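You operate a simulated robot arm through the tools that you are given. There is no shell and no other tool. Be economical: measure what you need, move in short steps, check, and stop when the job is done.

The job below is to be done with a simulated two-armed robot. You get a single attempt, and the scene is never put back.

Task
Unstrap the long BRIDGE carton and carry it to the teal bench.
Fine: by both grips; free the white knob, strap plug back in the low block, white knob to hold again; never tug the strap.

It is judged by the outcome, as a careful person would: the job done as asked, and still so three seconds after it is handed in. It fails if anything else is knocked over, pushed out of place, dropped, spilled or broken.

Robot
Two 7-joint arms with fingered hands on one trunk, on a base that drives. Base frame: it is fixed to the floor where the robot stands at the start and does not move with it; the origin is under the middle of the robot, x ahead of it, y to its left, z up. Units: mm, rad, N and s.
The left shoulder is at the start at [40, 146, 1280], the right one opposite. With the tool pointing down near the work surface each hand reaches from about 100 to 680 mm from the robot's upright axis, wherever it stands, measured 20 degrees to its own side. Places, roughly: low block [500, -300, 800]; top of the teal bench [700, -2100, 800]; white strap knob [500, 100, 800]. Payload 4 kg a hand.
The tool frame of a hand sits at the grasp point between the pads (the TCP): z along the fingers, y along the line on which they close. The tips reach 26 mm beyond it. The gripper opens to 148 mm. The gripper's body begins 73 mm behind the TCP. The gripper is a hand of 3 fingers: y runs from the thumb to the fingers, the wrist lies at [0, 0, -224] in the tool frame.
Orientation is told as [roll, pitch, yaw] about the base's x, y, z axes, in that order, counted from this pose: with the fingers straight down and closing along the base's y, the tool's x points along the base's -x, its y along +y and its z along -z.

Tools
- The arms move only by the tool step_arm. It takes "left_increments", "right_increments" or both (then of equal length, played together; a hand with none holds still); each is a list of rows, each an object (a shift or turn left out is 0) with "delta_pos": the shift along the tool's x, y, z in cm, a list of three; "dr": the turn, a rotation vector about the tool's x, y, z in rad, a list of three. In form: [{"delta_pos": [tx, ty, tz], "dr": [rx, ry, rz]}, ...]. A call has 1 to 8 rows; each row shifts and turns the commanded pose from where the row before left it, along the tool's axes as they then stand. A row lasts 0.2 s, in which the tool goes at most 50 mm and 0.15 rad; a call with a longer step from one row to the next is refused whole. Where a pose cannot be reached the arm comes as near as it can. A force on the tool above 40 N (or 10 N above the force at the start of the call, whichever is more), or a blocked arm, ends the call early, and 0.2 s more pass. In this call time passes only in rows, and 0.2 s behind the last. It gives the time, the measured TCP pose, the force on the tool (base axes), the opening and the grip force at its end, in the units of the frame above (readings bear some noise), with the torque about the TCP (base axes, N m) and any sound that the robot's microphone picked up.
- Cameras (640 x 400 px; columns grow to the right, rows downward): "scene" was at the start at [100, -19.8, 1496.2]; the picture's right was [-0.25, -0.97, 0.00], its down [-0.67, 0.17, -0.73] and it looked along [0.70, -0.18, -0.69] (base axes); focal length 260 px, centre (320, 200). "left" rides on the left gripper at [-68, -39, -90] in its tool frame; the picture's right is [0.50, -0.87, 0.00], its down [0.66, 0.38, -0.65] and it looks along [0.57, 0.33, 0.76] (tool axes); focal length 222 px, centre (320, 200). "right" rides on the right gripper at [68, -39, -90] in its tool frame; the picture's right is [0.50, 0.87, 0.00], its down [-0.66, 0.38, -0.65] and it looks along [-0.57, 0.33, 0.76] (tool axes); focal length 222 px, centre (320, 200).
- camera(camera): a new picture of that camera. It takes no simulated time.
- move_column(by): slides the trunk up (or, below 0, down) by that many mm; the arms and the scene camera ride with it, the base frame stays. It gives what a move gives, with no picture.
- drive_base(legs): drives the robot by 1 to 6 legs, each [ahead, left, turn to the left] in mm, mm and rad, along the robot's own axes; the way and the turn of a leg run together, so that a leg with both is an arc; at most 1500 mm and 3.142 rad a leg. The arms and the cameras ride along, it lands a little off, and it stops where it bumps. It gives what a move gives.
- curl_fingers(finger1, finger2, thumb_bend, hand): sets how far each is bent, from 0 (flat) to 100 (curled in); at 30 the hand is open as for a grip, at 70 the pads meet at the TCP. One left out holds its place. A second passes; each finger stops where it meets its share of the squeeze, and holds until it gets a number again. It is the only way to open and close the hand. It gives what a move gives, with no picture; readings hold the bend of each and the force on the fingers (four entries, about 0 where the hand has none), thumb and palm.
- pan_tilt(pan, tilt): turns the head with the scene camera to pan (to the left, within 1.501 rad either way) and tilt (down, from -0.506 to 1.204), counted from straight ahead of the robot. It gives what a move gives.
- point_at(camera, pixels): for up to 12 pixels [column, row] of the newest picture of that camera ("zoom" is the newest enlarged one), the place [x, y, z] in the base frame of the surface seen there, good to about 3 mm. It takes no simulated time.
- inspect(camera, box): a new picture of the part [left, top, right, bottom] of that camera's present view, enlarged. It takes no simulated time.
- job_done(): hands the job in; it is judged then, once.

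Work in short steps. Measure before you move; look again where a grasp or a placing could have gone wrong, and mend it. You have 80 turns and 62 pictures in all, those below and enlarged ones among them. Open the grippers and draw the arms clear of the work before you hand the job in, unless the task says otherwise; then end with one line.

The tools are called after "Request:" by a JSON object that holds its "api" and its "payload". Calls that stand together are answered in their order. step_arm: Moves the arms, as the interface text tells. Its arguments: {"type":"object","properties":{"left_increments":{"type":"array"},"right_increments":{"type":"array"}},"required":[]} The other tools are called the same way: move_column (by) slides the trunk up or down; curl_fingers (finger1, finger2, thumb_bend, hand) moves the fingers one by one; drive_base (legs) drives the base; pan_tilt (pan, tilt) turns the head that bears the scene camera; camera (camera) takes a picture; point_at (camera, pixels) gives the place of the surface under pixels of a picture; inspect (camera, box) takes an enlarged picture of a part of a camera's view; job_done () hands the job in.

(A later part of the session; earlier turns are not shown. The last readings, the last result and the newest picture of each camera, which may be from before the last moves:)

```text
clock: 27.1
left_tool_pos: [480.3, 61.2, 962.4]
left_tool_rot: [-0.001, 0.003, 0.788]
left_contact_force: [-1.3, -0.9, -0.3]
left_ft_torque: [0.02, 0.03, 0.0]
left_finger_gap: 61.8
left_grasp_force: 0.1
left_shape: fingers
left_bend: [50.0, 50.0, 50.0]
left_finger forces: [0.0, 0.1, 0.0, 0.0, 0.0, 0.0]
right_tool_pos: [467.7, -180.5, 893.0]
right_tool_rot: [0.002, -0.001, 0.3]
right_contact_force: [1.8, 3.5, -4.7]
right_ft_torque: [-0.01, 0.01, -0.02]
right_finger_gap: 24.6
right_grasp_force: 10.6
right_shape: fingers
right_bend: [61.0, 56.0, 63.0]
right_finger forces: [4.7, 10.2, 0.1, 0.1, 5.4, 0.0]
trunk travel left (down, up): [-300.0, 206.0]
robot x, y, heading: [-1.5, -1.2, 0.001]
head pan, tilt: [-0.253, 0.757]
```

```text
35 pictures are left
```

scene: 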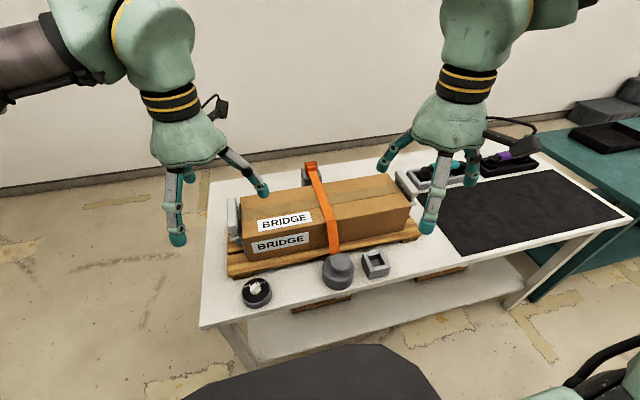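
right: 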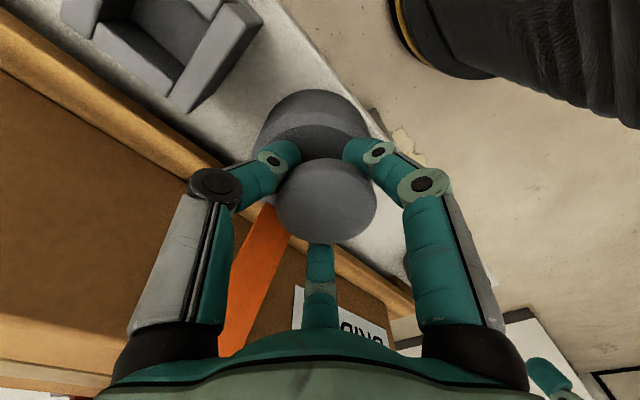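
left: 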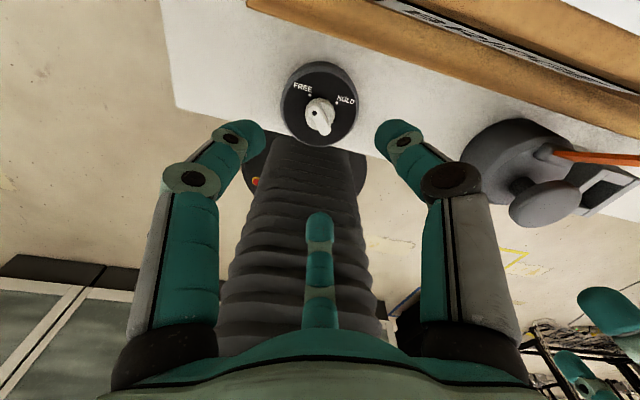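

The fingers are closed beneath the cap around the stem (gap 25, 5-10 N), strap free beside. I lift straight up slowly in small steps watching force.

Request:
{"api": "step_arm", "payload": {"right_increments": [{"delta_pos": [0, 0, -0.5]}, {"delta_pos": [0, 0, -0.5]}, {"delta_pos": [0, 0, -0.5]}, {"delta_pos": [0, 0, -0.5]}]}}

Request:
{"api": "camera", "payload": {"camera": "right"}}

Request:
{"api": "inspect", "payload": {"camera": "left", "box": [400, 60, 640, 240]}}

```text
clock: 28.1
left_tool_pos: [480.3, 61.2, 962.5]
left_tool_rot: [-0.001, 0.003, 0.79]
left_contact_force: [-0.2, -0.1, -0.2]
left_ft_torque: [0.01, -0.01, 0.02]
left_finger_gap: 61.6
left_grasp_force: 0.0
left_shape: fingers
left_bend: [50.0, 50.0, 50.0]
left_finger forces: [0.1, 0.0, 0.0, 0.0, 0.0, 0.0]
right_tool_pos: [466.9, -181.6, 914.6]
right_tool_rot: [0.002, -0.001, 0.299]
right_contact_force: [2.5, 2.2, -15.3]
right_ft_torque: [-0.11, 0.02, 0.05]
right_finger_gap: 33.1
right_grasp_force: 12.3
right_shape: fingers
right_bend: [58.0, 54.0, 61.0]
right_finger forces: [6.9, 10.7, 0.0, 0.0, 7.1, 0.0]
trunk travel left (down, up): [-300.0, 206.0]
robot x, y, heading: [0.8, -2.7, -0.005]
head pan, tilt: [-0.253, 0.757]
```

```text
34 pictures are left
```

right: 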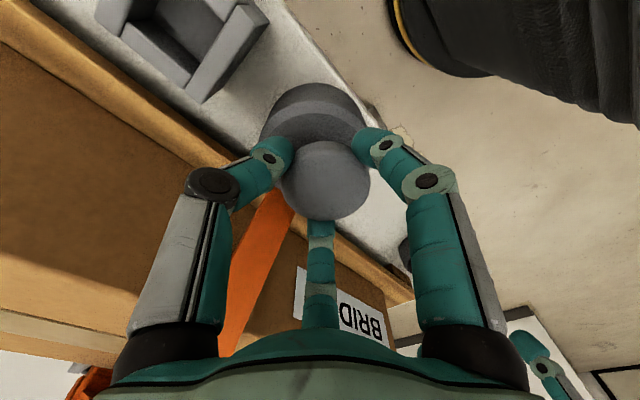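

```text
2.22 times, centred on (520, 150) of left
```

zoom: 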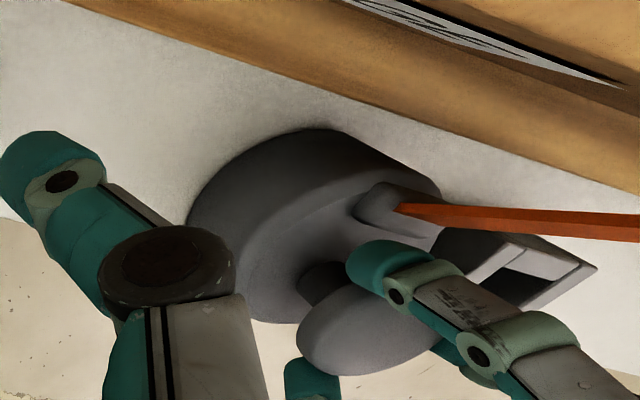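

The hand rose 21 mm but the fingers slid open a little and read 15 N: the plug may not have moved. I look from the scene camera.

Request:
{"api": "inspect", "payload": {"camera": "scene", "box": [270, 180, 420, 300]}}

Request:
{"api": "point_at", "payload": {"camera": "right", "pixels": [[325, 170], [325, 200], [305, 100], [345, 100], [305, 130], [130, 30], [180, 80]]}}

```text
3.33 times, centred on (345, 240) of scene
```

zoom: 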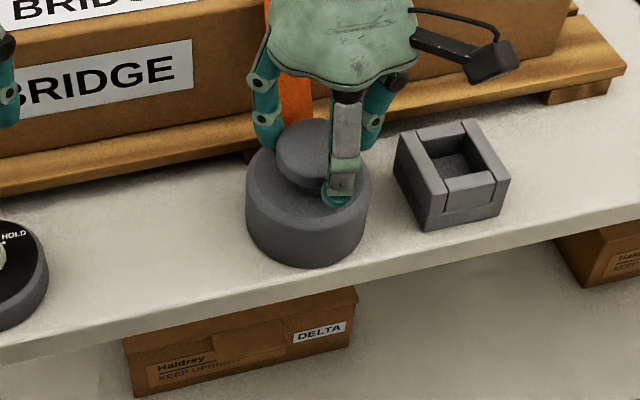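

```text
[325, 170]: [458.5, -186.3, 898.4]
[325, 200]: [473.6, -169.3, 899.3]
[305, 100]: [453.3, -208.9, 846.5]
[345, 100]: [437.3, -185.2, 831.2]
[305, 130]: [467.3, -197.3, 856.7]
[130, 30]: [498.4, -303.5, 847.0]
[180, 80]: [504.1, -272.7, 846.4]
```

The plug stayed put (cap top still 899): my fingers slid up on it. I'll re-grip deeper and better centred; for that I open, raise both hands 100 mm and lower the trunk 100 mm.

Request:
{"api": "curl_fingers", "payload": {"hand": "right", "finger1": 43, "finger2": 43, "thumb_bend": 43}}

Request:
{"api": "step_arm", "payload": {"left_increments": [{"delta_pos": [0, 0, -2.5]}, {"delta_pos": [0, 0, -2.5]}, {"delta_pos": [0, 0, -2.5]}, {"delta_pos": [0, 0, -2.5]}], "right_increments": [{"delta_pos": [0, 0, -3]}, {"delta_pos": [0, 0, -3]}, {"delta_pos": [0, 0, -3]}, {"delta_pos": [0, 0, -3]}]}}

Request:
{"api": "move_column", "payload": {"by": -100}}

Request:
{"api": "inspect", "payload": {"camera": "right", "box": [220, 50, 420, 230]}}

```text
clock: 29.1
left_tool_pos: [479.7, 60.6, 963.8]
left_tool_rot: [-0.001, 0.001, 0.787]
left_contact_force: [-0.4, 1.1, 0.0]
left_ft_torque: [0.02, -0.01, 0.03]
left_finger_gap: 61.9
left_grasp_force: 0.1
left_shape: fingers
left_bend: [50.0, 50.0, 50.0]
left_finger forces: [0.1, 0.0, 0.0, 0.0, 0.0, 0.0]
right_tool_pos: [466.7, -179.6, 912.6]
right_tool_rot: [0.001, -0.001, 0.296]
right_contact_force: [-0.8, 0.1, 0.3]
right_ft_torque: [0.02, 0.01, 0.01]
right_finger_gap: 84.1
right_grasp_force: 0.0
right_shape: fingers
right_bend: [43.0, 43.0, 43.0]
right_finger forces: [0.0, 0.1, 0.0, 0.1, 0.0, 0.0]
trunk travel left (down, up): [-300.0, 206.0]
robot x, y, heading: [1.2, -0.6, 0.001]
head pan, tilt: [-0.253, 0.757]
```

```text
clock: 30.1
left_tool_pos: [479.3, 61.1, 1064.6]
left_tool_rot: [0.0, 0.0, 0.788]
left_contact_force: [0.2, 0.0, 0.5]
left_ft_torque: [0.01, 0.01, 0.0]
left_finger_gap: 61.9
left_grasp_force: 0.1
left_shape: fingers
left_bend: [50.0, 50.0, 50.0]
left_finger forces: [0.0, 0.0, 0.1, 0.0, 0.0, 0.0]
right_tool_pos: [465.2, -180.4, 1035.5]
right_tool_rot: [-0.001, -0.001, 0.297]
right_contact_force: [0.9, 0.1, 0.6]
right_ft_torque: [0.0, -0.02, 0.03]
right_finger_gap: 84.9
right_grasp_force: 0.1
right_shape: fingers
right_bend: [43.0, 43.0, 43.0]
right_finger forces: [0.1, 0.1, 0.0, 0.1, 0.0, 0.0]
trunk travel left (down, up): [-300.0, 206.0]
robot x, y, heading: [-1.9, -2.0, -0.005]
head pan, tilt: [-0.253, 0.757]
```

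```text
clock: 31.5
left_tool_pos: [480.0, 62.0, 964.1]
left_tool_rot: [0.0, 0.002, 0.789]
left_contact_force: [0.6, 0.0, -0.8]
left_ft_torque: [0.01, -0.01, -0.03]
left_finger_gap: 62.0
left_grasp_force: 0.1
left_shape: fingers
left_bend: [50.0, 50.0, 50.0]
left_finger forces: [0.1, 0.0, 0.0, 0.0, 0.1, 0.1]
right_tool_pos: [466.1, -181.4, 934.8]
right_tool_rot: [0.001, 0.0, 0.296]
right_contact_force: [0.2, 0.2, 0.8]
right_ft_torque: [0.02, -0.01, 0.04]
right_finger_gap: 84.8
right_grasp_force: 0.1
right_shape: fingers
right_bend: [43.0, 43.0, 43.0]
right_finger forces: [0.1, 0.0, 0.0, 0.0, 0.0, 0.0]
trunk travel left (down, up): [-200.0, 306.0]
robot x, y, heading: [-3.2, 0.1, -0.0]
head pan, tilt: [-0.253, 0.757]
```

```text
2.22 times, centred on (320, 140) of right
```

zoom: 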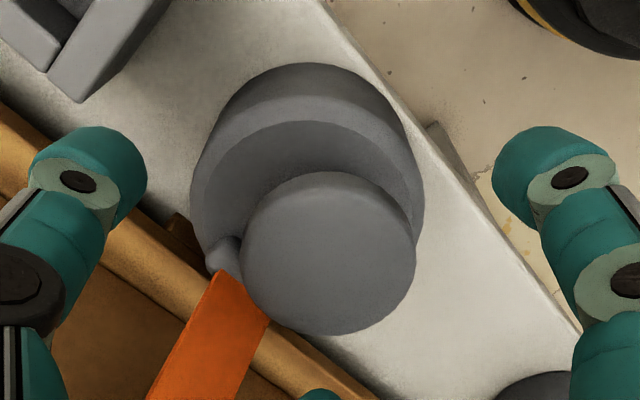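

I measure cap edges again to see whether it shifted.

Request:
{"api": "point_at", "payload": {"camera": "zoom", "pixels": [[328, 253], [250, 253], [406, 253], [328, 180], [328, 325], [200, 180], [410, 150], [300, 80], [240, 200], [225, 255], [245, 310], [370, 150]]}}

```text
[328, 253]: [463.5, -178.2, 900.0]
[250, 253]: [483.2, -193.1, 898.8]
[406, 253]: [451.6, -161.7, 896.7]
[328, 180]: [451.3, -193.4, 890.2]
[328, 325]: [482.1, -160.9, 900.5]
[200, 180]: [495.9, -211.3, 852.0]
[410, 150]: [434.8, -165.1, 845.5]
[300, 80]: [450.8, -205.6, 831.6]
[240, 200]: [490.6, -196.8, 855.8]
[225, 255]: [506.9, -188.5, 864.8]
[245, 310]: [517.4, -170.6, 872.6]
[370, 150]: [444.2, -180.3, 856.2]
```

Cap still at ≈[467,-177]. Shift 4 mm to centre and go down to z≈885, then squeeze with a higher bend command.

Request:
{"api": "step_arm", "payload": {"right_increments": [{"delta_pos": [-0.21, 0.35, 1.5]}, {"delta_pos": [0, 0, 1.8]}, {"delta_pos": [0, 0, 1.6]}]}}

Request:
{"api": "curl_fingers", "payload": {"hand": "right", "finger1": 85, "finger2": 85, "thumb_bend": 85}}

Request:
{"api": "camera", "payload": {"camera": "right"}}

```text
clock: 32.3
left_tool_pos: [478.6, 61.7, 964.8]
left_tool_rot: [-0.001, 0.002, 0.79]
left_contact_force: [0.6, -0.1, -0.2]
left_ft_torque: [0.01, -0.03, -0.02]
left_finger_gap: 61.7
left_grasp_force: 0.0
left_shape: fingers
left_bend: [50.0, 50.0, 50.0]
left_finger forces: [0.1, 0.0, 0.0, 0.0, 0.0, 0.0]
right_tool_pos: [466.1, -177.5, 885.4]
right_tool_rot: [0.001, -0.003, 0.298]
right_contact_force: [-0.8, -0.2, 5.7]
right_ft_torque: [0.16, -0.17, 0.01]
right_finger_gap: 85.0
right_grasp_force: 3.1
right_shape: fingers
right_bend: [43.0, 43.0, 43.0]
right_finger forces: [0.1, 5.0, 0.0, 0.1, 0.0, 0.0]
trunk travel left (down, up): [-200.0, 306.0]
robot x, y, heading: [0.5, -0.6, 0.002]
head pan, tilt: [-0.253, 0.757]
```

```text
clock: 33.3
left_tool_pos: [477.5, 60.9, 964.5]
left_tool_rot: [-0.002, -0.001, 0.789]
left_contact_force: [-0.1, 0.0, 0.4]
left_ft_torque: [0.01, 0.04, -0.01]
left_finger_gap: 61.5
left_grasp_force: 0.1
left_shape: fingers
left_bend: [50.0, 50.0, 50.0]
left_finger forces: [0.0, 0.0, 0.0, 0.0, 0.0, 0.1]
right_tool_pos: [466.9, -178.4, 887.8]
right_tool_rot: [0.001, -0.008, 0.296]
right_contact_force: [9.8, -10.9, 28.8]
right_ft_torque: [-0.49, -0.43, 0.33]
right_finger_gap: 46.3
right_grasp_force: 31.4
right_shape: fingers
right_bend: [56.0, 45.0, 58.0]
right_finger forces: [24.3, 9.9, 0.0, 0.0, 28.9, 0.0]
trunk travel left (down, up): [-200.0, 306.0]
robot x, y, heading: [0.6, 1.1, 0.001]
head pan, tilt: [-0.253, 0.757]
```

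```text
30 pictures are left
```

right: 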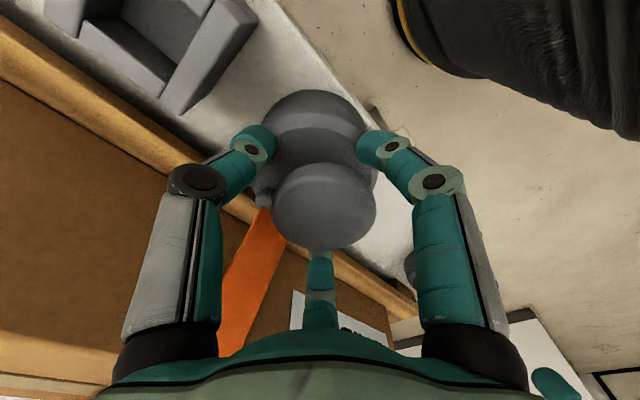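

Too low: the digits press on the drum (28 N up) and finger 2 meets the ear. I open, rise ~10 mm, yaw 0.2 further away from the ear, and close again.

Request:
{"api": "curl_fingers", "payload": {"hand": "right", "finger1": 43, "finger2": 43, "thumb_bend": 43}}

Request:
{"api": "step_arm", "payload": {"right_increments": [{"delta_pos": [0, 0, -1.0]}, {"dr": [0, 0, -0.12]}, {"dr": [0, 0, -0.12]}]}}

Request:
{"api": "curl_fingers", "payload": {"hand": "right", "finger1": 66, "finger2": 66, "thumb_bend": 66}}

Request:
{"api": "camera", "payload": {"camera": "right"}}

```text
clock: 34.3
left_tool_pos: [478.5, 59.3, 965.0]
left_tool_rot: [-0.003, 0.002, 0.787]
left_contact_force: [0.5, -0.6, 0.4]
left_ft_torque: [-0.02, 0.01, 0.02]
left_finger_gap: 61.7
left_grasp_force: 0.0
left_shape: fingers
left_bend: [50.0, 50.0, 50.0]
left_finger forces: [0.0, 0.0, 0.1, 0.0, 0.0, 0.0]
right_tool_pos: [465.2, -179.2, 885.6]
right_tool_rot: [0.003, 0.0, 0.297]
right_contact_force: [-1.1, -2.4, 16.7]
right_ft_torque: [0.61, -0.57, 0.0]
right_finger_gap: 84.7
right_grasp_force: 8.2
right_shape: fingers
right_bend: [43.0, 42.0, 43.0]
right_finger forces: [0.1, 16.7, 0.0, 0.1, 0.1, 0.1]
trunk travel left (down, up): [-200.0, 306.0]
robot x, y, heading: [-0.3, 0.2, 0.002]
head pan, tilt: [-0.253, 0.757]
```

```text
clock: 35.1
left_tool_pos: [479.3, 60.5, 962.8]
left_tool_rot: [-0.001, 0.002, 0.789]
left_contact_force: [-0.1, 0.2, -0.4]
left_ft_torque: [0.03, -0.01, -0.04]
left_finger_gap: 61.6
left_grasp_force: 0.0
left_shape: fingers
left_bend: [50.0, 50.0, 50.0]
left_finger forces: [0.0, 0.0, 0.0, 0.0, 0.0, 0.0]
right_tool_pos: [468.0, -177.6, 893.6]
right_tool_rot: [0.0, 0.001, 0.539]
right_contact_force: [-0.9, 0.8, -0.2]
right_ft_torque: [-0.03, -0.01, 0.01]
right_finger_gap: 84.7
right_grasp_force: 0.0
right_shape: fingers
right_bend: [43.0, 43.0, 43.0]
right_finger forces: [0.1, 0.0, 0.1, 0.1, 0.0, 0.0]
trunk travel left (down, up): [-200.0, 306.0]
robot x, y, heading: [1.7, -0.7, -0.003]
head pan, tilt: [-0.253, 0.757]
```

```text
clock: 36.1
left_tool_pos: [480.2, 60.1, 962.3]
left_tool_rot: [0.001, 0.002, 0.788]
left_contact_force: [0.3, -0.4, -0.7]
left_ft_torque: [-0.02, -0.01, -0.02]
left_finger_gap: 61.5
left_grasp_force: 0.1
left_shape: fingers
left_bend: [50.0, 50.0, 50.0]
left_finger forces: [0.1, 0.1, 0.0, 0.1, 0.0, 0.0]
right_tool_pos: [467.9, -177.8, 895.1]
right_tool_rot: [0.002, 0.0, 0.537]
right_contact_force: [2.3, -1.3, -2.9]
right_ft_torque: [-0.02, -0.03, -0.06]
right_finger_gap: 29.5
right_grasp_force: 12.1
right_shape: fingers
right_bend: [60.0, 57.0, 61.0]
right_finger forces: [5.1, 8.5, 0.0, 0.0, 9.5, 0.0]
trunk travel left (down, up): [-200.0, 306.0]
robot x, y, heading: [-1.7, 2.2, 0.0]
head pan, tilt: [-0.253, 0.757]
```

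```text
29 pictures are left
```

right: 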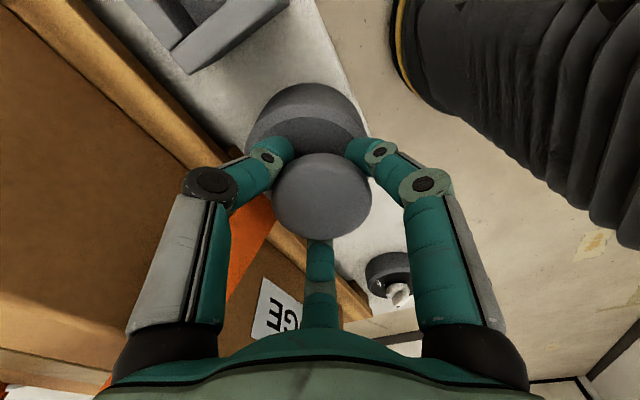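

Centred grip under the cap (bends 60/57/61). I tighten the squeeze and pull straight up again, slowly.

Request:
{"api": "curl_fingers", "payload": {"hand": "right", "finger1": 85, "finger2": 85, "thumb_bend": 85}}

Request:
{"api": "step_arm", "payload": {"right_increments": [{"delta_pos": [0, 0, -0.5]}, {"delta_pos": [0, 0, -0.5]}, {"delta_pos": [0, 0, -0.5]}]}}

Request:
{"api": "camera", "payload": {"camera": "right"}}

```text
clock: 37.1
left_tool_pos: [482.4, 60.1, 963.5]
left_tool_rot: [0.002, 0.002, 0.789]
left_contact_force: [-0.1, 0.1, 0.5]
left_ft_torque: [0.0, -0.01, -0.02]
left_finger_gap: 61.7
left_grasp_force: 0.0
left_shape: fingers
left_bend: [50.0, 50.0, 50.0]
left_finger forces: [0.0, 0.0, 0.0, 0.0, 0.1, 0.1]
right_tool_pos: [468.8, -179.0, 893.7]
right_tool_rot: [0.004, 0.003, 0.535]
right_contact_force: [3.7, -10.8, -15.9]
right_ft_torque: [0.06, 0.1, -0.08]
right_finger_gap: 24.8
right_grasp_force: 23.3
right_shape: fingers
right_bend: [61.0, 56.0, 60.0]
right_finger forces: [10.0, 9.0, 0.1, 0.0, 27.0, 0.0]
trunk travel left (down, up): [-200.0, 306.0]
robot x, y, heading: [-1.7, 1.3, -0.001]
head pan, tilt: [-0.253, 0.757]
```

```text
clock: 37.6
left_tool_pos: [483.0, 59.9, 962.7]
left_tool_rot: [0.003, 0.004, 0.789]
left_contact_force: [-0.1, -1.4, 0.4]
left_ft_torque: [-0.01, 0.0, 0.0]
left_finger_gap: 61.6
left_grasp_force: 0.0
left_shape: fingers
left_bend: [50.0, 50.0, 50.0]
left_finger forces: [0.1, 0.1, 0.0, 0.0, 0.0, 0.1]
right_tool_pos: [468.7, -180.6, 894.8]
right_tool_rot: [0.0, 0.016, 0.537]
right_contact_force: [10.8, -5.3, -27.3]
right_ft_torque: [0.16, -0.04, -0.01]
right_finger_gap: 25.2
right_grasp_force: 24.1
right_shape: fingers
right_bend: [61.0, 56.0, 60.0]
right_finger forces: [10.4, 11.6, 0.0, 0.0, 26.7, 0.0]
trunk travel left (down, up): [-200.0, 306.0]
robot x, y, heading: [2.1, 0.8, 0.002]
head pan, tilt: [-0.253, 0.757]
stopped in row 2 (right hand): the force on the tool passed its limit at 43 N (the readings are from after the stop); the commanded pose is now the measured one
```

```text
28 pictures are left
```

right: 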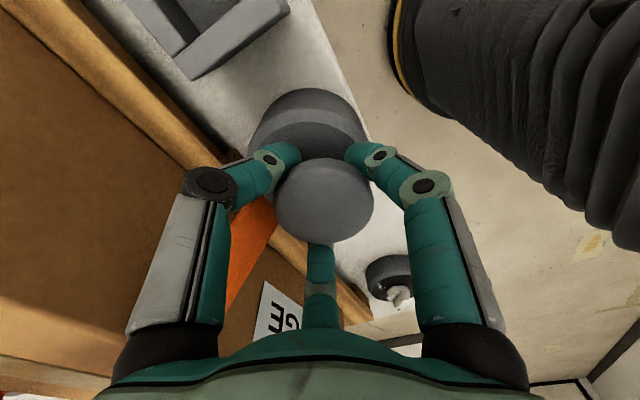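

Even 43 N does not move it, so the mushroom is not simply pulled; I stop pulling. I release, back the right hand up, and look closely at the drum, ear and stem.

Request:
{"api": "curl_fingers", "payload": {"hand": "right", "finger1": 43, "finger2": 43, "thumb_bend": 43}}

Request:
{"api": "step_arm", "payload": {"right_increments": [{"delta_pos": [0, 0, -2]}, {"delta_pos": [0, 0, -3]}, {"delta_pos": [0, 0, -3]}, {"delta_pos": [0, 0, -3]}, {"delta_pos": [0, 0, -3]}], "left_increments": [{"delta_pos": [0, 0, 0.0]}, {"delta_pos": [0, 0, 0]}, {"delta_pos": [0, 0, 0]}, {"delta_pos": [-1.5, -1.5, 0]}, {"delta_pos": [-1.5, -1.5, 0]}]}}

Request:
{"api": "inspect", "payload": {"camera": "left", "box": [440, 60, 640, 220]}}

Request:
{"api": "inspect", "payload": {"camera": "right", "box": [240, 0, 400, 130]}}

```text
clock: 38.6
left_tool_pos: [479.9, 62.1, 964.0]
left_tool_rot: [-0.001, 0.003, 0.79]
left_contact_force: [0.4, -0.9, 0.9]
left_ft_torque: [-0.02, -0.04, 0.01]
left_finger_gap: 61.6
left_grasp_force: 0.0
left_shape: fingers
left_bend: [50.0, 50.0, 50.0]
left_finger forces: [0.1, 0.0, 0.0, 0.0, 0.0, 0.1]
right_tool_pos: [465.9, -177.8, 898.5]
right_tool_rot: [0.001, 0.009, 0.538]
right_contact_force: [-0.5, -1.2, -0.1]
right_ft_torque: [-0.01, 0.01, 0.04]
right_finger_gap: 84.7
right_grasp_force: 0.1
right_shape: fingers
right_bend: [43.0, 43.0, 43.0]
right_finger forces: [0.1, 0.1, 0.1, 0.0, 0.1, 0.1]
trunk travel left (down, up): [-200.0, 306.0]
robot x, y, heading: [1.6, 0.2, -0.0]
head pan, tilt: [-0.253, 0.757]
```

```text
clock: 39.8
left_tool_pos: [522.9, 61.0, 963.4]
left_tool_rot: [-0.001, 0.002, 0.79]
left_contact_force: [-0.7, -0.3, 0.7]
left_ft_torque: [0.02, 0.02, 0.01]
left_finger_gap: 61.5
left_grasp_force: 0.1
left_shape: fingers
left_bend: [50.0, 50.0, 50.0]
left_finger forces: [0.0, 0.1, 0.1, 0.1, 0.1, 0.0]
right_tool_pos: [468.6, -178.6, 1037.2]
right_tool_rot: [0.005, 0.01, 0.538]
right_contact_force: [0.0, 0.5, 0.4]
right_ft_torque: [0.03, -0.02, -0.01]
right_finger_gap: 84.7
right_grasp_force: 0.1
right_shape: fingers
right_bend: [43.0, 43.0, 43.0]
right_finger forces: [0.1, 0.0, 0.1, 0.0, 0.1, 0.0]
trunk travel left (down, up): [-200.0, 306.0]
robot x, y, heading: [0.9, -1.5, -0.006]
head pan, tilt: [-0.253, 0.757]
```

```text
2.50 times, centred on (540, 140) of left
```

zoom: 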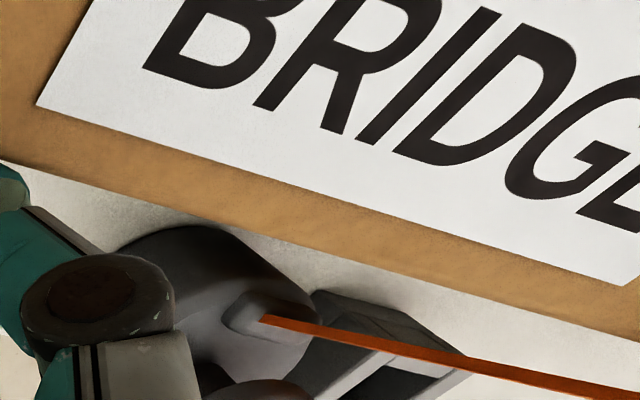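

```text
3.08 times, centred on (320, 65) of right
```

zoom: 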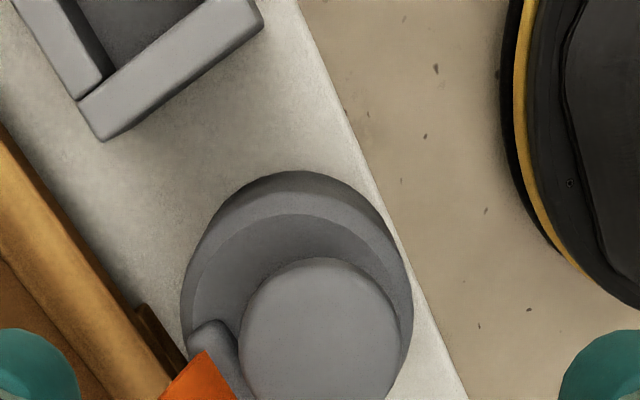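

The ear with the strap sits on the drum's rim; a smooth mushroom cap on a stem might be a twist- or press-release. I'll grip the cap by its rim (TCP ≈ 902, fingertips off the drum) and feel a gentle twist.

Request:
{"api": "step_arm", "payload": {"left_increments": [{"delta_pos": [1.5, 1.5, 0]}, {"delta_pos": [1.5, 1.5, 0]}, {}, {}, {}], "right_increments": [{"delta_pos": [0, 0, 3]}, {"delta_pos": [0, 0, 3]}, {"delta_pos": [0, 0, 3]}, {"delta_pos": [0, 0, 2.5]}, {"delta_pos": [0, 0, 2]}]}}

Request:
{"api": "curl_fingers", "payload": {"hand": "right", "finger1": 72, "finger2": 72, "thumb_bend": 72}}

Request:
{"api": "step_arm", "payload": {"right_increments": [{"dr": [0, 0, 0.1]}, {"dr": [0, 0, 0.1]}]}}

Request:
{"api": "camera", "payload": {"camera": "right"}}

```text
clock: 41.0
left_tool_pos: [481.0, 62.3, 963.1]
left_tool_rot: [-0.001, 0.003, 0.789]
left_contact_force: [1.0, -0.3, 0.0]
left_ft_torque: [0.03, 0.02, -0.03]
left_finger_gap: 61.5
left_grasp_force: 0.0
left_shape: fingers
left_bend: [50.0, 50.0, 50.0]
left_finger forces: [0.0, 0.1, 0.0, 0.0, 0.0, 0.0]
right_tool_pos: [464.3, -177.6, 903.2]
right_tool_rot: [0.005, 0.01, 0.537]
right_contact_force: [-0.4, 0.3, -0.3]
right_ft_torque: [0.0, -0.01, -0.01]
right_finger_gap: 84.8
right_grasp_force: 0.1
right_shape: fingers
right_bend: [43.0, 43.0, 43.0]
right_finger forces: [0.1, 0.0, 0.0, 0.1, 0.1, 0.0]
trunk travel left (down, up): [-200.0, 306.0]
robot x, y, heading: [3.3, 0.8, 0.003]
head pan, tilt: [-0.253, 0.757]
```

```text
clock: 42.0
left_tool_pos: [481.3, 61.0, 964.0]
left_tool_rot: [0.001, 0.002, 0.788]
left_contact_force: [1.2, -0.4, -0.4]
left_ft_torque: [-0.02, -0.01, -0.01]
left_finger_gap: 61.9
left_grasp_force: 0.1
left_shape: fingers
left_bend: [50.0, 50.0, 50.0]
left_finger forces: [0.0, 0.0, 0.0, 0.0, 0.0, 0.1]
right_tool_pos: [466.3, -179.3, 902.7]
right_tool_rot: [0.004, 0.011, 0.537]
right_contact_force: [2.6, -6.8, -4.7]
right_ft_torque: [-0.07, -0.07, -0.03]
right_finger_gap: 33.5
right_grasp_force: 18.0
right_shape: fingers
right_bend: [59.0, 53.0, 62.0]
right_finger forces: [8.9, 9.2, 0.0, 0.0, 18.1, 0.0]
trunk travel left (down, up): [-200.0, 306.0]
robot x, y, heading: [3.1, -1.2, 0.001]
head pan, tilt: [-0.253, 0.757]
```

```text
clock: 42.6
left_tool_pos: [482.3, 61.2, 963.6]
left_tool_rot: [0.002, 0.003, 0.789]
left_contact_force: [-0.3, 0.5, 0.9]
left_ft_torque: [0.01, -0.02, 0.0]
left_finger_gap: 61.5
left_grasp_force: 0.1
left_shape: fingers
left_bend: [50.0, 50.0, 50.0]
left_finger forces: [0.0, 0.0, 0.1, 0.1, 0.1, 0.0]
right_tool_pos: [468.5, -178.6, 903.0]
right_tool_rot: [0.002, 0.01, 0.339]
right_contact_force: [7.3, -3.7, -6.4]
right_ft_torque: [0.0, -0.09, 0.47]
right_finger_gap: 31.4
right_grasp_force: 16.0
right_shape: fingers
right_bend: [59.0, 54.0, 62.0]
right_finger forces: [8.6, 8.0, 0.0, 0.1, 15.5, 0.0]
trunk travel left (down, up): [-200.0, 306.0]
robot x, y, heading: [0.3, 0.4, -0.002]
head pan, tilt: [-0.253, 0.757]
```

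```text
25 pictures are left
```

right: 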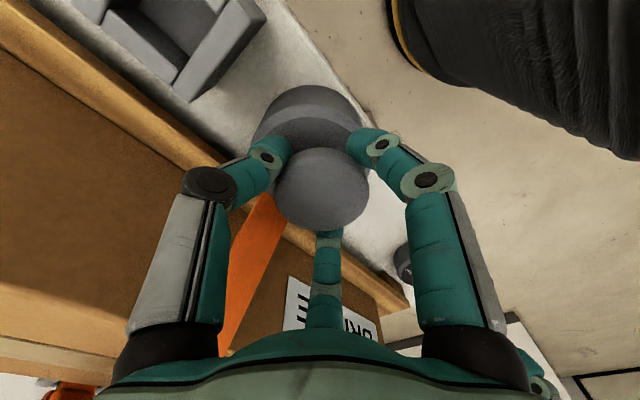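

Clockwise is resisted (0.47 N m, so fingers slip). I try counter-clockwise gently.

Request:
{"api": "step_arm", "payload": {"right_increments": [{"dr": [0, 0, -0.1]}, {"dr": [0, 0, -0.1]}, {"dr": [0, 0, -0.1]}, {"dr": [0, 0, -0.1]}]}}

```text
clock: 43.6
left_tool_pos: [479.6, 58.9, 964.6]
left_tool_rot: [0.0, 0.001, 0.788]
left_contact_force: [0.2, -0.2, -0.1]
left_ft_torque: [-0.03, -0.01, 0.01]
left_finger_gap: 61.8
left_grasp_force: 0.0
left_shape: fingers
left_bend: [50.0, 50.0, 50.0]
left_finger forces: [0.0, 0.1, 0.0, 0.1, 0.1, 0.1]
right_tool_pos: [463.5, -181.8, 902.7]
right_tool_rot: [0.006, 0.012, 0.734]
right_contact_force: [-9.1, -19.4, -7.1]
right_ft_torque: [-0.37, 0.19, -0.96]
right_finger_gap: 33.3
right_grasp_force: 23.3
right_shape: fingers
right_bend: [61.0, 52.0, 62.0]
right_finger forces: [6.8, 10.8, 0.0, 0.0, 28.9, 0.0]
trunk travel left (down, up): [-200.0, 306.0]
robot x, y, heading: [3.2, 0.9, -0.006]
head pan, tilt: [-0.253, 0.757]
```

Not a twist either (0.96 N m reaction). I release, rise, close the digits together and press the cap gently from above, listening for a click.

Request:
{"api": "curl_fingers", "payload": {"hand": "right", "finger1": 43, "finger2": 43, "thumb_bend": 43}}

Request:
{"api": "step_arm", "payload": {"right_increments": [{"delta_pos": [0, 0, -3]}, {"delta_pos": [0, 0, -3], "dr": [0, 0, 0.1]}, {"dr": [0, 0, 0.1]}]}}

Request:
{"api": "curl_fingers", "payload": {"hand": "right", "finger1": 68, "finger2": 68, "thumb_bend": 68}}

Request:
{"api": "step_arm", "payload": {"right_increments": [{"delta_pos": [0, 0, 1.5]}, {"delta_pos": [0, 0, 1.0]}, {"delta_pos": [0, 0, 0.5]}, {"delta_pos": [0, 0, 0.5]}, {"delta_pos": [0, 0, 0.5]}, {"delta_pos": [0, 0, 0.5]}, {"delta_pos": [0, 0, 0.5]}]}}

```text
clock: 44.6
left_tool_pos: [482.1, 62.7, 963.4]
left_tool_rot: [0.0, 0.003, 0.79]
left_contact_force: [0.8, -0.4, -0.5]
left_ft_torque: [-0.03, -0.01, 0.04]
left_finger_gap: 61.7
left_grasp_force: 0.1
left_shape: fingers
left_bend: [50.0, 50.0, 50.0]
left_finger forces: [0.0, 0.0, 0.1, 0.1, 0.0, 0.0]
right_tool_pos: [465.6, -176.8, 903.3]
right_tool_rot: [0.006, 0.008, 0.738]
right_contact_force: [-0.2, -0.5, 0.4]
right_ft_torque: [-0.01, -0.03, -0.01]
right_finger_gap: 84.5
right_grasp_force: 0.1
right_shape: fingers
right_bend: [43.0, 43.0, 43.0]
right_finger forces: [0.0, 0.0, 0.0, 0.0, 0.0, 0.0]
trunk travel left (down, up): [-200.0, 306.0]
robot x, y, heading: [0.9, -1.5, 0.001]
head pan, tilt: [-0.253, 0.757]
```

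```text
clock: 45.4
left_tool_pos: [481.1, 61.1, 964.1]
left_tool_rot: [0.0, 0.001, 0.79]
left_contact_force: [0.3, 0.5, 1.7]
left_ft_torque: [0.01, -0.01, -0.01]
left_finger_gap: 61.7
left_grasp_force: 0.1
left_shape: fingers
left_bend: [50.0, 50.0, 50.0]
left_finger forces: [0.0, 0.0, 0.0, 0.0, 0.0, 0.0]
right_tool_pos: [465.7, -176.6, 963.1]
right_tool_rot: [0.003, 0.01, 0.535]
right_contact_force: [-0.1, 0.2, 0.1]
right_ft_torque: [-0.02, -0.01, 0.03]
right_finger_gap: 84.6
right_grasp_force: 0.0
right_shape: fingers
right_bend: [43.0, 43.0, 43.0]
right_finger forces: [0.0, 0.0, 0.1, 0.0, 0.0, 0.0]
trunk travel left (down, up): [-200.0, 306.0]
robot x, y, heading: [2.3, 1.7, 0.0]
head pan, tilt: [-0.253, 0.757]
```

```text
clock: 46.4
left_tool_pos: [480.6, 63.7, 963.8]
left_tool_rot: [0.001, 0.002, 0.788]
left_contact_force: [-0.4, -0.3, -0.5]
left_ft_torque: [0.03, -0.01, 0.0]
left_finger_gap: 61.8
left_grasp_force: 0.0
left_shape: fingers
left_bend: [50.0, 50.0, 50.0]
left_finger forces: [0.0, 0.0, 0.0, 0.1, 0.0, 0.0]
right_tool_pos: [466.6, -176.5, 963.6]
right_tool_rot: [0.001, 0.009, 0.537]
right_contact_force: [0.5, 0.3, 0.0]
right_ft_torque: [-0.02, -0.01, 0.0]
right_finger_gap: 5.2
right_grasp_force: 0.1
right_shape: fingers
right_bend: [68.0, 68.0, 68.0]
right_finger forces: [0.1, 0.1, 0.0, 0.1, 0.0, 0.0]
trunk travel left (down, up): [-200.0, 306.0]
robot x, y, heading: [0.6, -2.6, -0.001]
head pan, tilt: [-0.253, 0.757]
```

```text
clock: 48.0
left_tool_pos: [480.3, 62.1, 962.2]
left_tool_rot: [0.0, 0.002, 0.789]
left_contact_force: [0.8, -0.4, 0.7]
left_ft_torque: [0.0, -0.02, -0.03]
left_finger_gap: 61.7
left_grasp_force: 0.1
left_shape: fingers
left_bend: [50.0, 50.0, 50.0]
left_finger forces: [0.0, 0.0, 0.1, 0.0, 0.0, 0.0]
right_tool_pos: [465.2, -179.0, 914.1]
right_tool_rot: [0.001, 0.009, 0.536]
right_contact_force: [2.0, 0.7, 5.5]
right_ft_torque: [0.04, -0.07, 0.05]
right_finger_gap: 4.6
right_grasp_force: 2.7
right_shape: fingers
right_bend: [68.0, 68.0, 68.0]
right_finger forces: [0.7, 2.9, 0.0, 0.0, 2.0, 0.0]
trunk travel left (down, up): [-200.0, 306.0]
robot x, y, heading: [-1.5, -0.8, 0.003]
head pan, tilt: [-0.253, 0.757]
```

Contact just began (5.5 N at z 914). I press on in 2 mm steps.

Request:
{"api": "step_arm", "payload": {"right_increments": [{"delta_pos": [0, 0, 0.2]}, {"delta_pos": [0, 0, 0.2]}, {"delta_pos": [0, 0, 0.2]}, {"delta_pos": [0, 0, 0.2]}, {"delta_pos": [0, 0, 0.2]}]}}

Request:
{"api": "camera", "payload": {"camera": "right"}}

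```text
clock: 49.2
left_tool_pos: [480.4, 61.9, 964.3]
left_tool_rot: [0.0, 0.001, 0.787]
left_contact_force: [0.4, -0.1, -0.2]
left_ft_torque: [-0.01, 0.02, 0.01]
left_finger_gap: 61.7
left_grasp_force: 0.2
left_shape: fingers
left_bend: [50.0, 50.0, 50.0]
left_finger forces: [0.0, 0.0, 0.0, 0.0, 0.0, 0.1]
right_tool_pos: [466.3, -176.9, 909.3]
right_tool_rot: [-0.001, -0.004, 0.534]
right_contact_force: [-3.2, -1.1, 18.2]
right_ft_torque: [-0.09, 0.14, -0.02]
right_finger_gap: 3.1
right_grasp_force: 9.7
right_shape: fingers
right_bend: [68.0, 69.0, 68.0]
right_finger forces: [7.4, 3.8, 0.0, 0.1, 7.0, 0.0]
trunk travel left (down, up): [-200.0, 306.0]
robot x, y, heading: [-2.6, 1.0, -0.003]
head pan, tilt: [-0.253, 0.757]
stopped in row 5 (right hand): the force on the tool passed its limit at 42 N (the readings are from after the stop); the commanded pose is now the measured one
```

```text
24 pictures are left
```

right: 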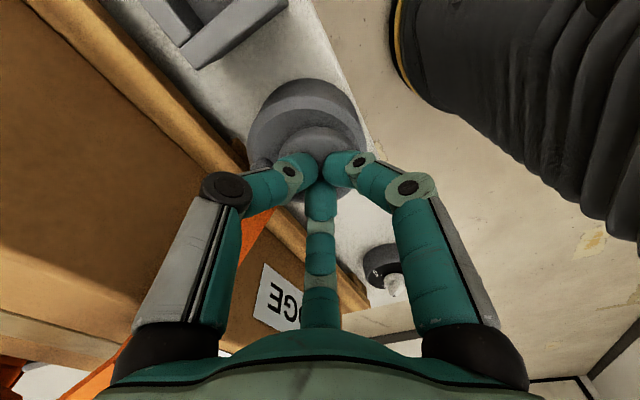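

No sound at 42 N. I back off and measure whether the cap's height or the drum changed.

Request:
{"api": "step_arm", "payload": {"right_increments": [{"delta_pos": [0, 0, -2]}, {"delta_pos": [0, 0, -3]}, {"delta_pos": [0, 0, -3]}, {"delta_pos": [3, -2, -2]}, {"delta_pos": [3, -2, -2]}]}}

Request:
{"api": "curl_fingers", "payload": {"hand": "right", "finger1": 43, "finger2": 43, "thumb_bend": 43}}

Request:
{"api": "inspect", "payload": {"camera": "right", "box": [210, 0, 430, 180]}}

```text
clock: 50.4
left_tool_pos: [480.3, 61.7, 965.0]
left_tool_rot: [-0.002, 0.002, 0.79]
left_contact_force: [-0.1, 0.6, 0.8]
left_ft_torque: [0.0, 0.01, -0.02]
left_finger_gap: 61.4
left_grasp_force: 0.1
left_shape: fingers
left_bend: [50.0, 50.0, 50.0]
left_finger forces: [0.1, 0.0, 0.0, 0.1, 0.0, 0.0]
right_tool_pos: [433.9, -242.6, 1026.8]
right_tool_rot: [0.001, -0.001, 0.539]
right_contact_force: [0.6, 0.4, 0.1]
right_ft_torque: [0.0, 0.0, 0.01]
right_finger_gap: 4.5
right_grasp_force: 0.1
right_shape: fingers
right_bend: [68.0, 68.0, 68.0]
right_finger forces: [0.0, 0.1, 0.0, 0.0, 0.0, 0.0]
trunk travel left (down, up): [-200.0, 306.0]
robot x, y, heading: [-0.9, -3.4, -0.002]
head pan, tilt: [-0.253, 0.757]
```

```text
clock: 51.4
left_tool_pos: [481.3, 61.3, 963.9]
left_tool_rot: [-0.001, 0.001, 0.789]
left_contact_force: [-1.1, 0.1, -0.1]
left_ft_torque: [0.03, 0.03, 0.0]
left_finger_gap: 61.8
left_grasp_force: 0.0
left_shape: fingers
left_bend: [50.0, 50.0, 50.0]
left_finger forces: [0.1, 0.1, 0.0, 0.1, 0.0, 0.0]
right_tool_pos: [437.0, -241.0, 1027.9]
right_tool_rot: [-0.001, 0.002, 0.537]
right_contact_force: [0.2, -0.1, -0.2]
right_ft_torque: [-0.03, 0.01, 0.02]
right_finger_gap: 84.7
right_grasp_force: 0.1
right_shape: fingers
right_bend: [43.0, 43.0, 43.0]
right_finger forces: [0.0, 0.1, 0.0, 0.0, 0.1, 0.1]
trunk travel left (down, up): [-200.0, 306.0]
robot x, y, heading: [2.3, 2.7, -0.004]
head pan, tilt: [-0.253, 0.757]
```

```text
2.22 times, centred on (320, 90) of right
```

zoom: 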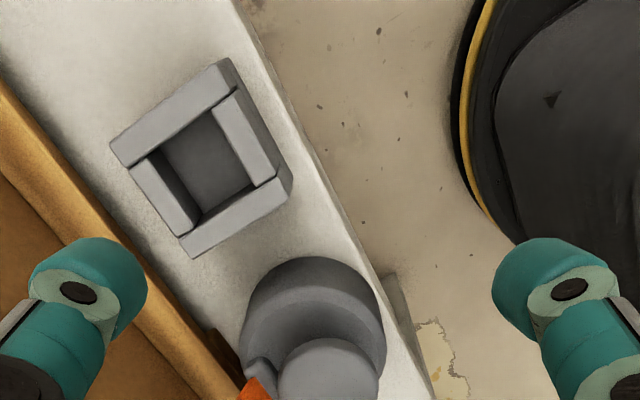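

I measure cap, drum and the block's opening here.

Request:
{"api": "point_at", "payload": {"camera": "zoom", "pixels": [[330, 370], [300, 355], [120, 148], [225, 68], [285, 190], [190, 245], [149, 160], [215, 105], [255, 180], [193, 215], [310, 300], [262, 363]]}}

Request:
{"api": "inspect", "payload": {"camera": "scene", "box": [290, 220, 410, 300]}}

```text
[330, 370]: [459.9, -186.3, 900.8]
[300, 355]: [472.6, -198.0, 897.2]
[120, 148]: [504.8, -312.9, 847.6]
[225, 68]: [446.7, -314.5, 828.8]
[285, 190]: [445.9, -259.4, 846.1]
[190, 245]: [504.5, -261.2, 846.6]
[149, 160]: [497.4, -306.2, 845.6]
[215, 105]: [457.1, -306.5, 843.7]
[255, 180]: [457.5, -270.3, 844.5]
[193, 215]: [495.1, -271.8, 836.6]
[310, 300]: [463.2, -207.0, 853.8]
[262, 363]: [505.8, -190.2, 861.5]
```

```text
5.00 times, centred on (350, 260) of scene
```

zoom: 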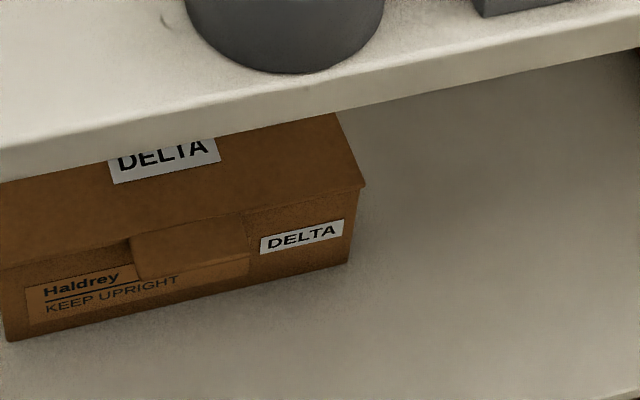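

The trunk is lower so the scene view has shifted; I zoom on the drum itself from this lower angle, where the stem and ear are seen more sideways.

Request:
{"api": "inspect", "payload": {"camera": "scene", "box": [300, 165, 420, 245]}}

```text
5.00 times, centred on (360, 205) of scene
```

zoom: 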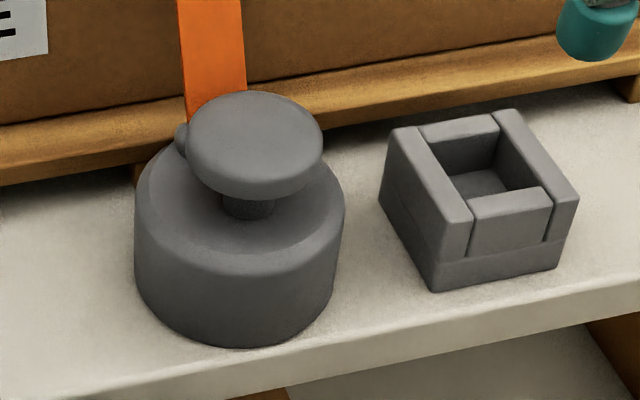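

The plug is a mushroom standing in a fixed drum; perhaps the knob isn't fully home at FREE (no click was heard). I re-grip the knob with the left hand and feel for further travel to the left.

Request:
{"api": "step_arm", "payload": {"left_increments": [{"delta_pos": [0.05, 0.05, 3]}, {"delta_pos": [0, 0, 3]}, {"delta_pos": [0, 0, 2.2]}, {"delta_pos": [0, 0, 1.8]}]}}

Request:
{"api": "curl_fingers", "payload": {"hand": "left", "finger1": 70, "finger2": 70, "thumb_bend": 70}}

Request:
{"api": "step_arm", "payload": {"left_increments": [{"dr": [0, 0, -0.06]}, {"dr": [0, 0, -0.06]}]}}

Request:
{"api": "camera", "payload": {"camera": "left"}}

```text
clock: 52.4
left_tool_pos: [480.6, 62.4, 862.8]
left_tool_rot: [0.0, 0.002, 0.789]
left_contact_force: [0.0, -0.7, 0.0]
left_ft_torque: [0.0, -0.01, 0.0]
left_finger_gap: 61.7
left_grasp_force: 0.1
left_shape: fingers
left_bend: [50.0, 50.0, 50.0]
left_finger forces: [0.0, 0.0, 0.0, 0.0, 0.0, 0.0]
right_tool_pos: [437.0, -241.1, 1026.9]
right_tool_rot: [0.0, 0.001, 0.535]
right_contact_force: [0.0, -0.5, -0.2]
right_ft_torque: [0.02, 0.02, 0.03]
right_finger_gap: 84.7
right_grasp_force: 0.1
right_shape: fingers
right_bend: [43.0, 43.0, 43.0]
right_finger forces: [0.0, 0.1, 0.0, 0.0, 0.0, 0.0]
trunk travel left (down, up): [-200.0, 306.0]
robot x, y, heading: [2.1, 2.1, 0.001]
head pan, tilt: [-0.253, 0.757]
```

```text
clock: 53.4
left_tool_pos: [479.4, 61.9, 863.5]
left_tool_rot: [0.0, 0.002, 0.79]
left_contact_force: [-0.1, -1.9, -1.6]
left_ft_torque: [0.06, 0.1, 0.06]
left_finger_gap: 35.2
left_grasp_force: 13.1
left_shape: fingers
left_bend: [54.0, 54.0, 64.0]
left_finger forces: [8.3, 8.7, 0.0, 0.1, 8.7, 0.1]
right_tool_pos: [436.4, -241.8, 1025.8]
right_tool_rot: [0.001, 0.002, 0.535]
right_contact_force: [0.1, 1.2, 0.2]
right_ft_torque: [-0.01, -0.01, 0.01]
right_finger_gap: 85.2
right_grasp_force: 0.1
right_shape: fingers
right_bend: [43.0, 43.0, 43.0]
right_finger forces: [0.1, 0.0, 0.0, 0.0, 0.0, 0.0]
trunk travel left (down, up): [-200.0, 306.0]
robot x, y, heading: [0.3, 1.0, -0.001]
head pan, tilt: [-0.253, 0.757]
```

```text
clock: 54.0
left_tool_pos: [480.6, 62.4, 863.6]
left_tool_rot: [0.0, 0.003, 0.909]
left_contact_force: [0.2, -0.6, -3.2]
left_ft_torque: [0.08, 0.04, -0.2]
left_finger_gap: 33.3
left_grasp_force: 11.6
left_shape: fingers
left_bend: [54.0, 54.0, 64.0]
left_finger forces: [8.7, 7.7, 0.1, 0.0, 7.5, 0.0]
right_tool_pos: [437.4, -241.6, 1026.9]
right_tool_rot: [0.0, 0.0, 0.536]
right_contact_force: [0.2, 0.7, -0.7]
right_ft_torque: [0.01, 0.01, 0.01]
right_finger_gap: 84.3
right_grasp_force: 0.0
right_shape: fingers
right_bend: [43.0, 43.0, 43.0]
right_finger forces: [0.0, 0.0, 0.0, 0.0, 0.1, 0.0]
trunk travel left (down, up): [-200.0, 306.0]
robot x, y, heading: [-0.7, 1.0, -0.005]
head pan, tilt: [-0.253, 0.757]
```

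```text
20 pictures are left
```

left: 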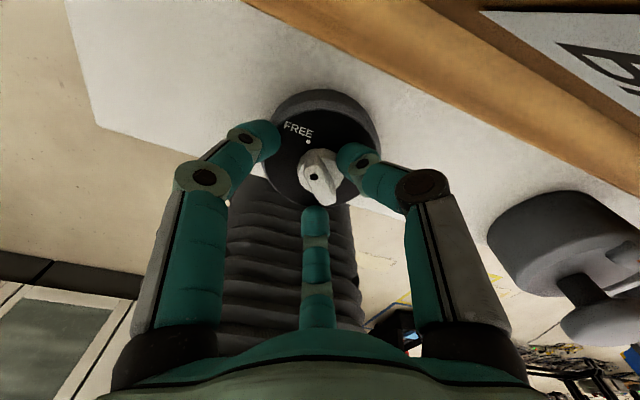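

The knob is at its stop, so FREE is right. Rethinking: the first zoom shows an orange end piece sitting in a tall grey post behind the carton at ≈[790,-170,970] — that is likely the strap plug, and the drum is just the reel. I release the knob, rise, and look at that post.

Request:
{"api": "curl_fingers", "payload": {"hand": "left", "finger1": 45, "finger2": 45, "thumb_bend": 45}}

Request:
{"api": "step_arm", "payload": {"left_increments": [{"delta_pos": [0, 0, -2]}, {"delta_pos": [0, 0, -3]}, {"delta_pos": [0, 0, -3]}, {"delta_pos": [0, 0, -3]}], "right_increments": [{"delta_pos": [2, -3, 0]}, {"delta_pos": [2, -3, 0]}, {"delta_pos": [2, -3, 0]}, {}]}}

Request:
{"api": "pan_tilt", "payload": {"pan": -0.2, "tilt": 0.5}}

Request:
{"api": "camera", "payload": {"camera": "scene"}}

```text
clock: 55.0
left_tool_pos: [480.0, 61.4, 862.8]
left_tool_rot: [-0.001, 0.001, 0.907]
left_contact_force: [-0.1, -0.7, -0.5]
left_ft_torque: [0.01, 0.04, 0.0]
left_finger_gap: 78.0
left_grasp_force: 0.0
left_shape: fingers
left_bend: [45.0, 45.0, 45.0]
left_finger forces: [0.1, 0.0, 0.0, 0.0, 0.0, 0.0]
right_tool_pos: [435.9, -241.3, 1026.3]
right_tool_rot: [0.0, 0.003, 0.537]
right_contact_force: [0.0, -0.3, -0.4]
right_ft_torque: [-0.02, 0.01, 0.0]
right_finger_gap: 84.4
right_grasp_force: 0.0
right_shape: fingers
right_bend: [43.0, 43.0, 43.0]
right_finger forces: [0.0, 0.0, 0.0, 0.1, 0.0, 0.1]
trunk travel left (down, up): [-200.0, 306.0]
robot x, y, heading: [0.3, 0.2, -0.0]
head pan, tilt: [-0.253, 0.757]
```

```text
clock: 56.0
left_tool_pos: [479.5, 62.6, 972.5]
left_tool_rot: [0.001, 0.002, 0.909]
left_contact_force: [0.2, -0.4, -1.2]
left_ft_torque: [-0.01, -0.02, -0.01]
left_finger_gap: 78.1
left_grasp_force: 0.1
left_shape: fingers
left_bend: [45.0, 45.0, 45.0]
left_finger forces: [0.0, 0.0, 0.0, 0.0, 0.1, 0.1]
right_tool_pos: [429.7, -349.6, 1028.0]
right_tool_rot: [0.001, 0.002, 0.537]
right_contact_force: [0.3, -0.4, 0.4]
right_ft_torque: [0.0, 0.04, 0.01]
right_finger_gap: 84.9
right_grasp_force: 0.0
right_shape: fingers
right_bend: [43.0, 43.0, 43.0]
right_finger forces: [0.0, 0.0, 0.1, 0.0, 0.0, 0.1]
trunk travel left (down, up): [-200.0, 306.0]
robot x, y, heading: [1.8, -0.1, -0.001]
head pan, tilt: [-0.253, 0.757]
```

```text
clock: 56.8
left_tool_pos: [479.8, 61.3, 972.5]
left_tool_rot: [0.0, 0.002, 0.908]
left_contact_force: [-0.2, -0.5, 0.1]
left_ft_torque: [-0.02, 0.01, -0.02]
left_finger_gap: 78.0
left_grasp_force: 0.1
left_shape: fingers
left_bend: [45.0, 45.0, 45.0]
left_finger forces: [0.0, 0.0, 0.0, 0.0, 0.0, 0.0]
right_tool_pos: [430.1, -350.0, 1027.3]
right_tool_rot: [0.0, 0.002, 0.535]
right_contact_force: [-0.3, -0.8, 0.3]
right_ft_torque: [-0.02, 0.03, 0.02]
right_finger_gap: 84.9
right_grasp_force: 0.1
right_shape: fingers
right_bend: [43.0, 43.0, 43.0]
right_finger forces: [0.0, 0.0, 0.0, 0.0, 0.1, 0.0]
trunk travel left (down, up): [-200.0, 306.0]
robot x, y, heading: [-0.0, 1.5, -0.0]
head pan, tilt: [-0.201, 0.499]
```

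```text
19 pictures are left
```

scene: 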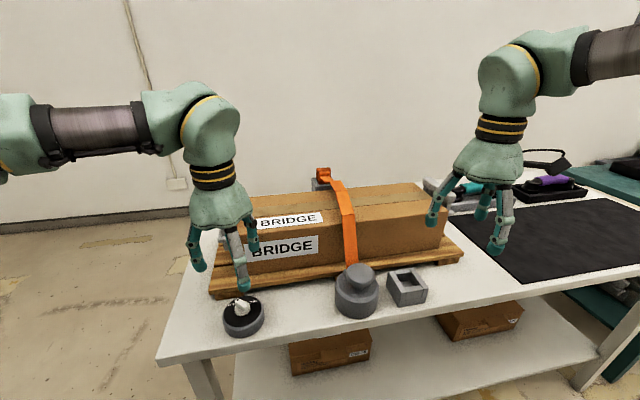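

Request:
{"api": "inspect", "payload": {"camera": "scene", "box": [290, 155, 380, 215]}}

Request:
{"api": "point_at", "payload": {"camera": "zoom", "pixels": [[182, 95], [240, 95], [210, 100], [210, 130], [280, 100], [330, 150], [360, 210], [420, 300], [215, 180], [240, 225], [290, 175], [240, 160]]}}

```text
6.67 times, centred on (335, 185) of scene
```

zoom: 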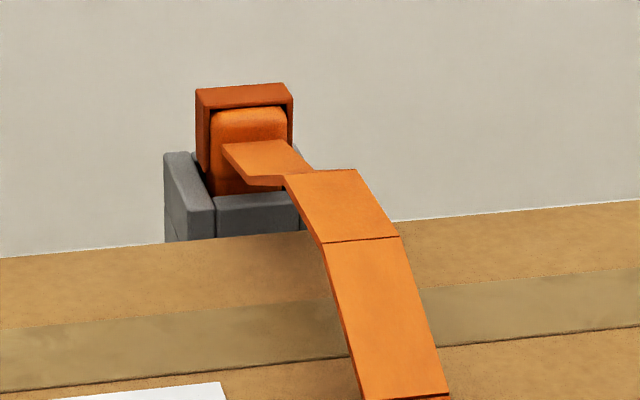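

```text
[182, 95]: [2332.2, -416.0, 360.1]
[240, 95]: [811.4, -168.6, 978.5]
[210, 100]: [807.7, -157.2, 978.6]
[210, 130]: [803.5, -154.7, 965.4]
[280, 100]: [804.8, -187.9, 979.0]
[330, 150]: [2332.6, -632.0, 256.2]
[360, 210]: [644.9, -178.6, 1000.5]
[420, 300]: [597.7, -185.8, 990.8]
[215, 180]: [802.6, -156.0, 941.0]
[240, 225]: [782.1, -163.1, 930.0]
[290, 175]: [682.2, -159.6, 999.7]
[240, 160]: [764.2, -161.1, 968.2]
```

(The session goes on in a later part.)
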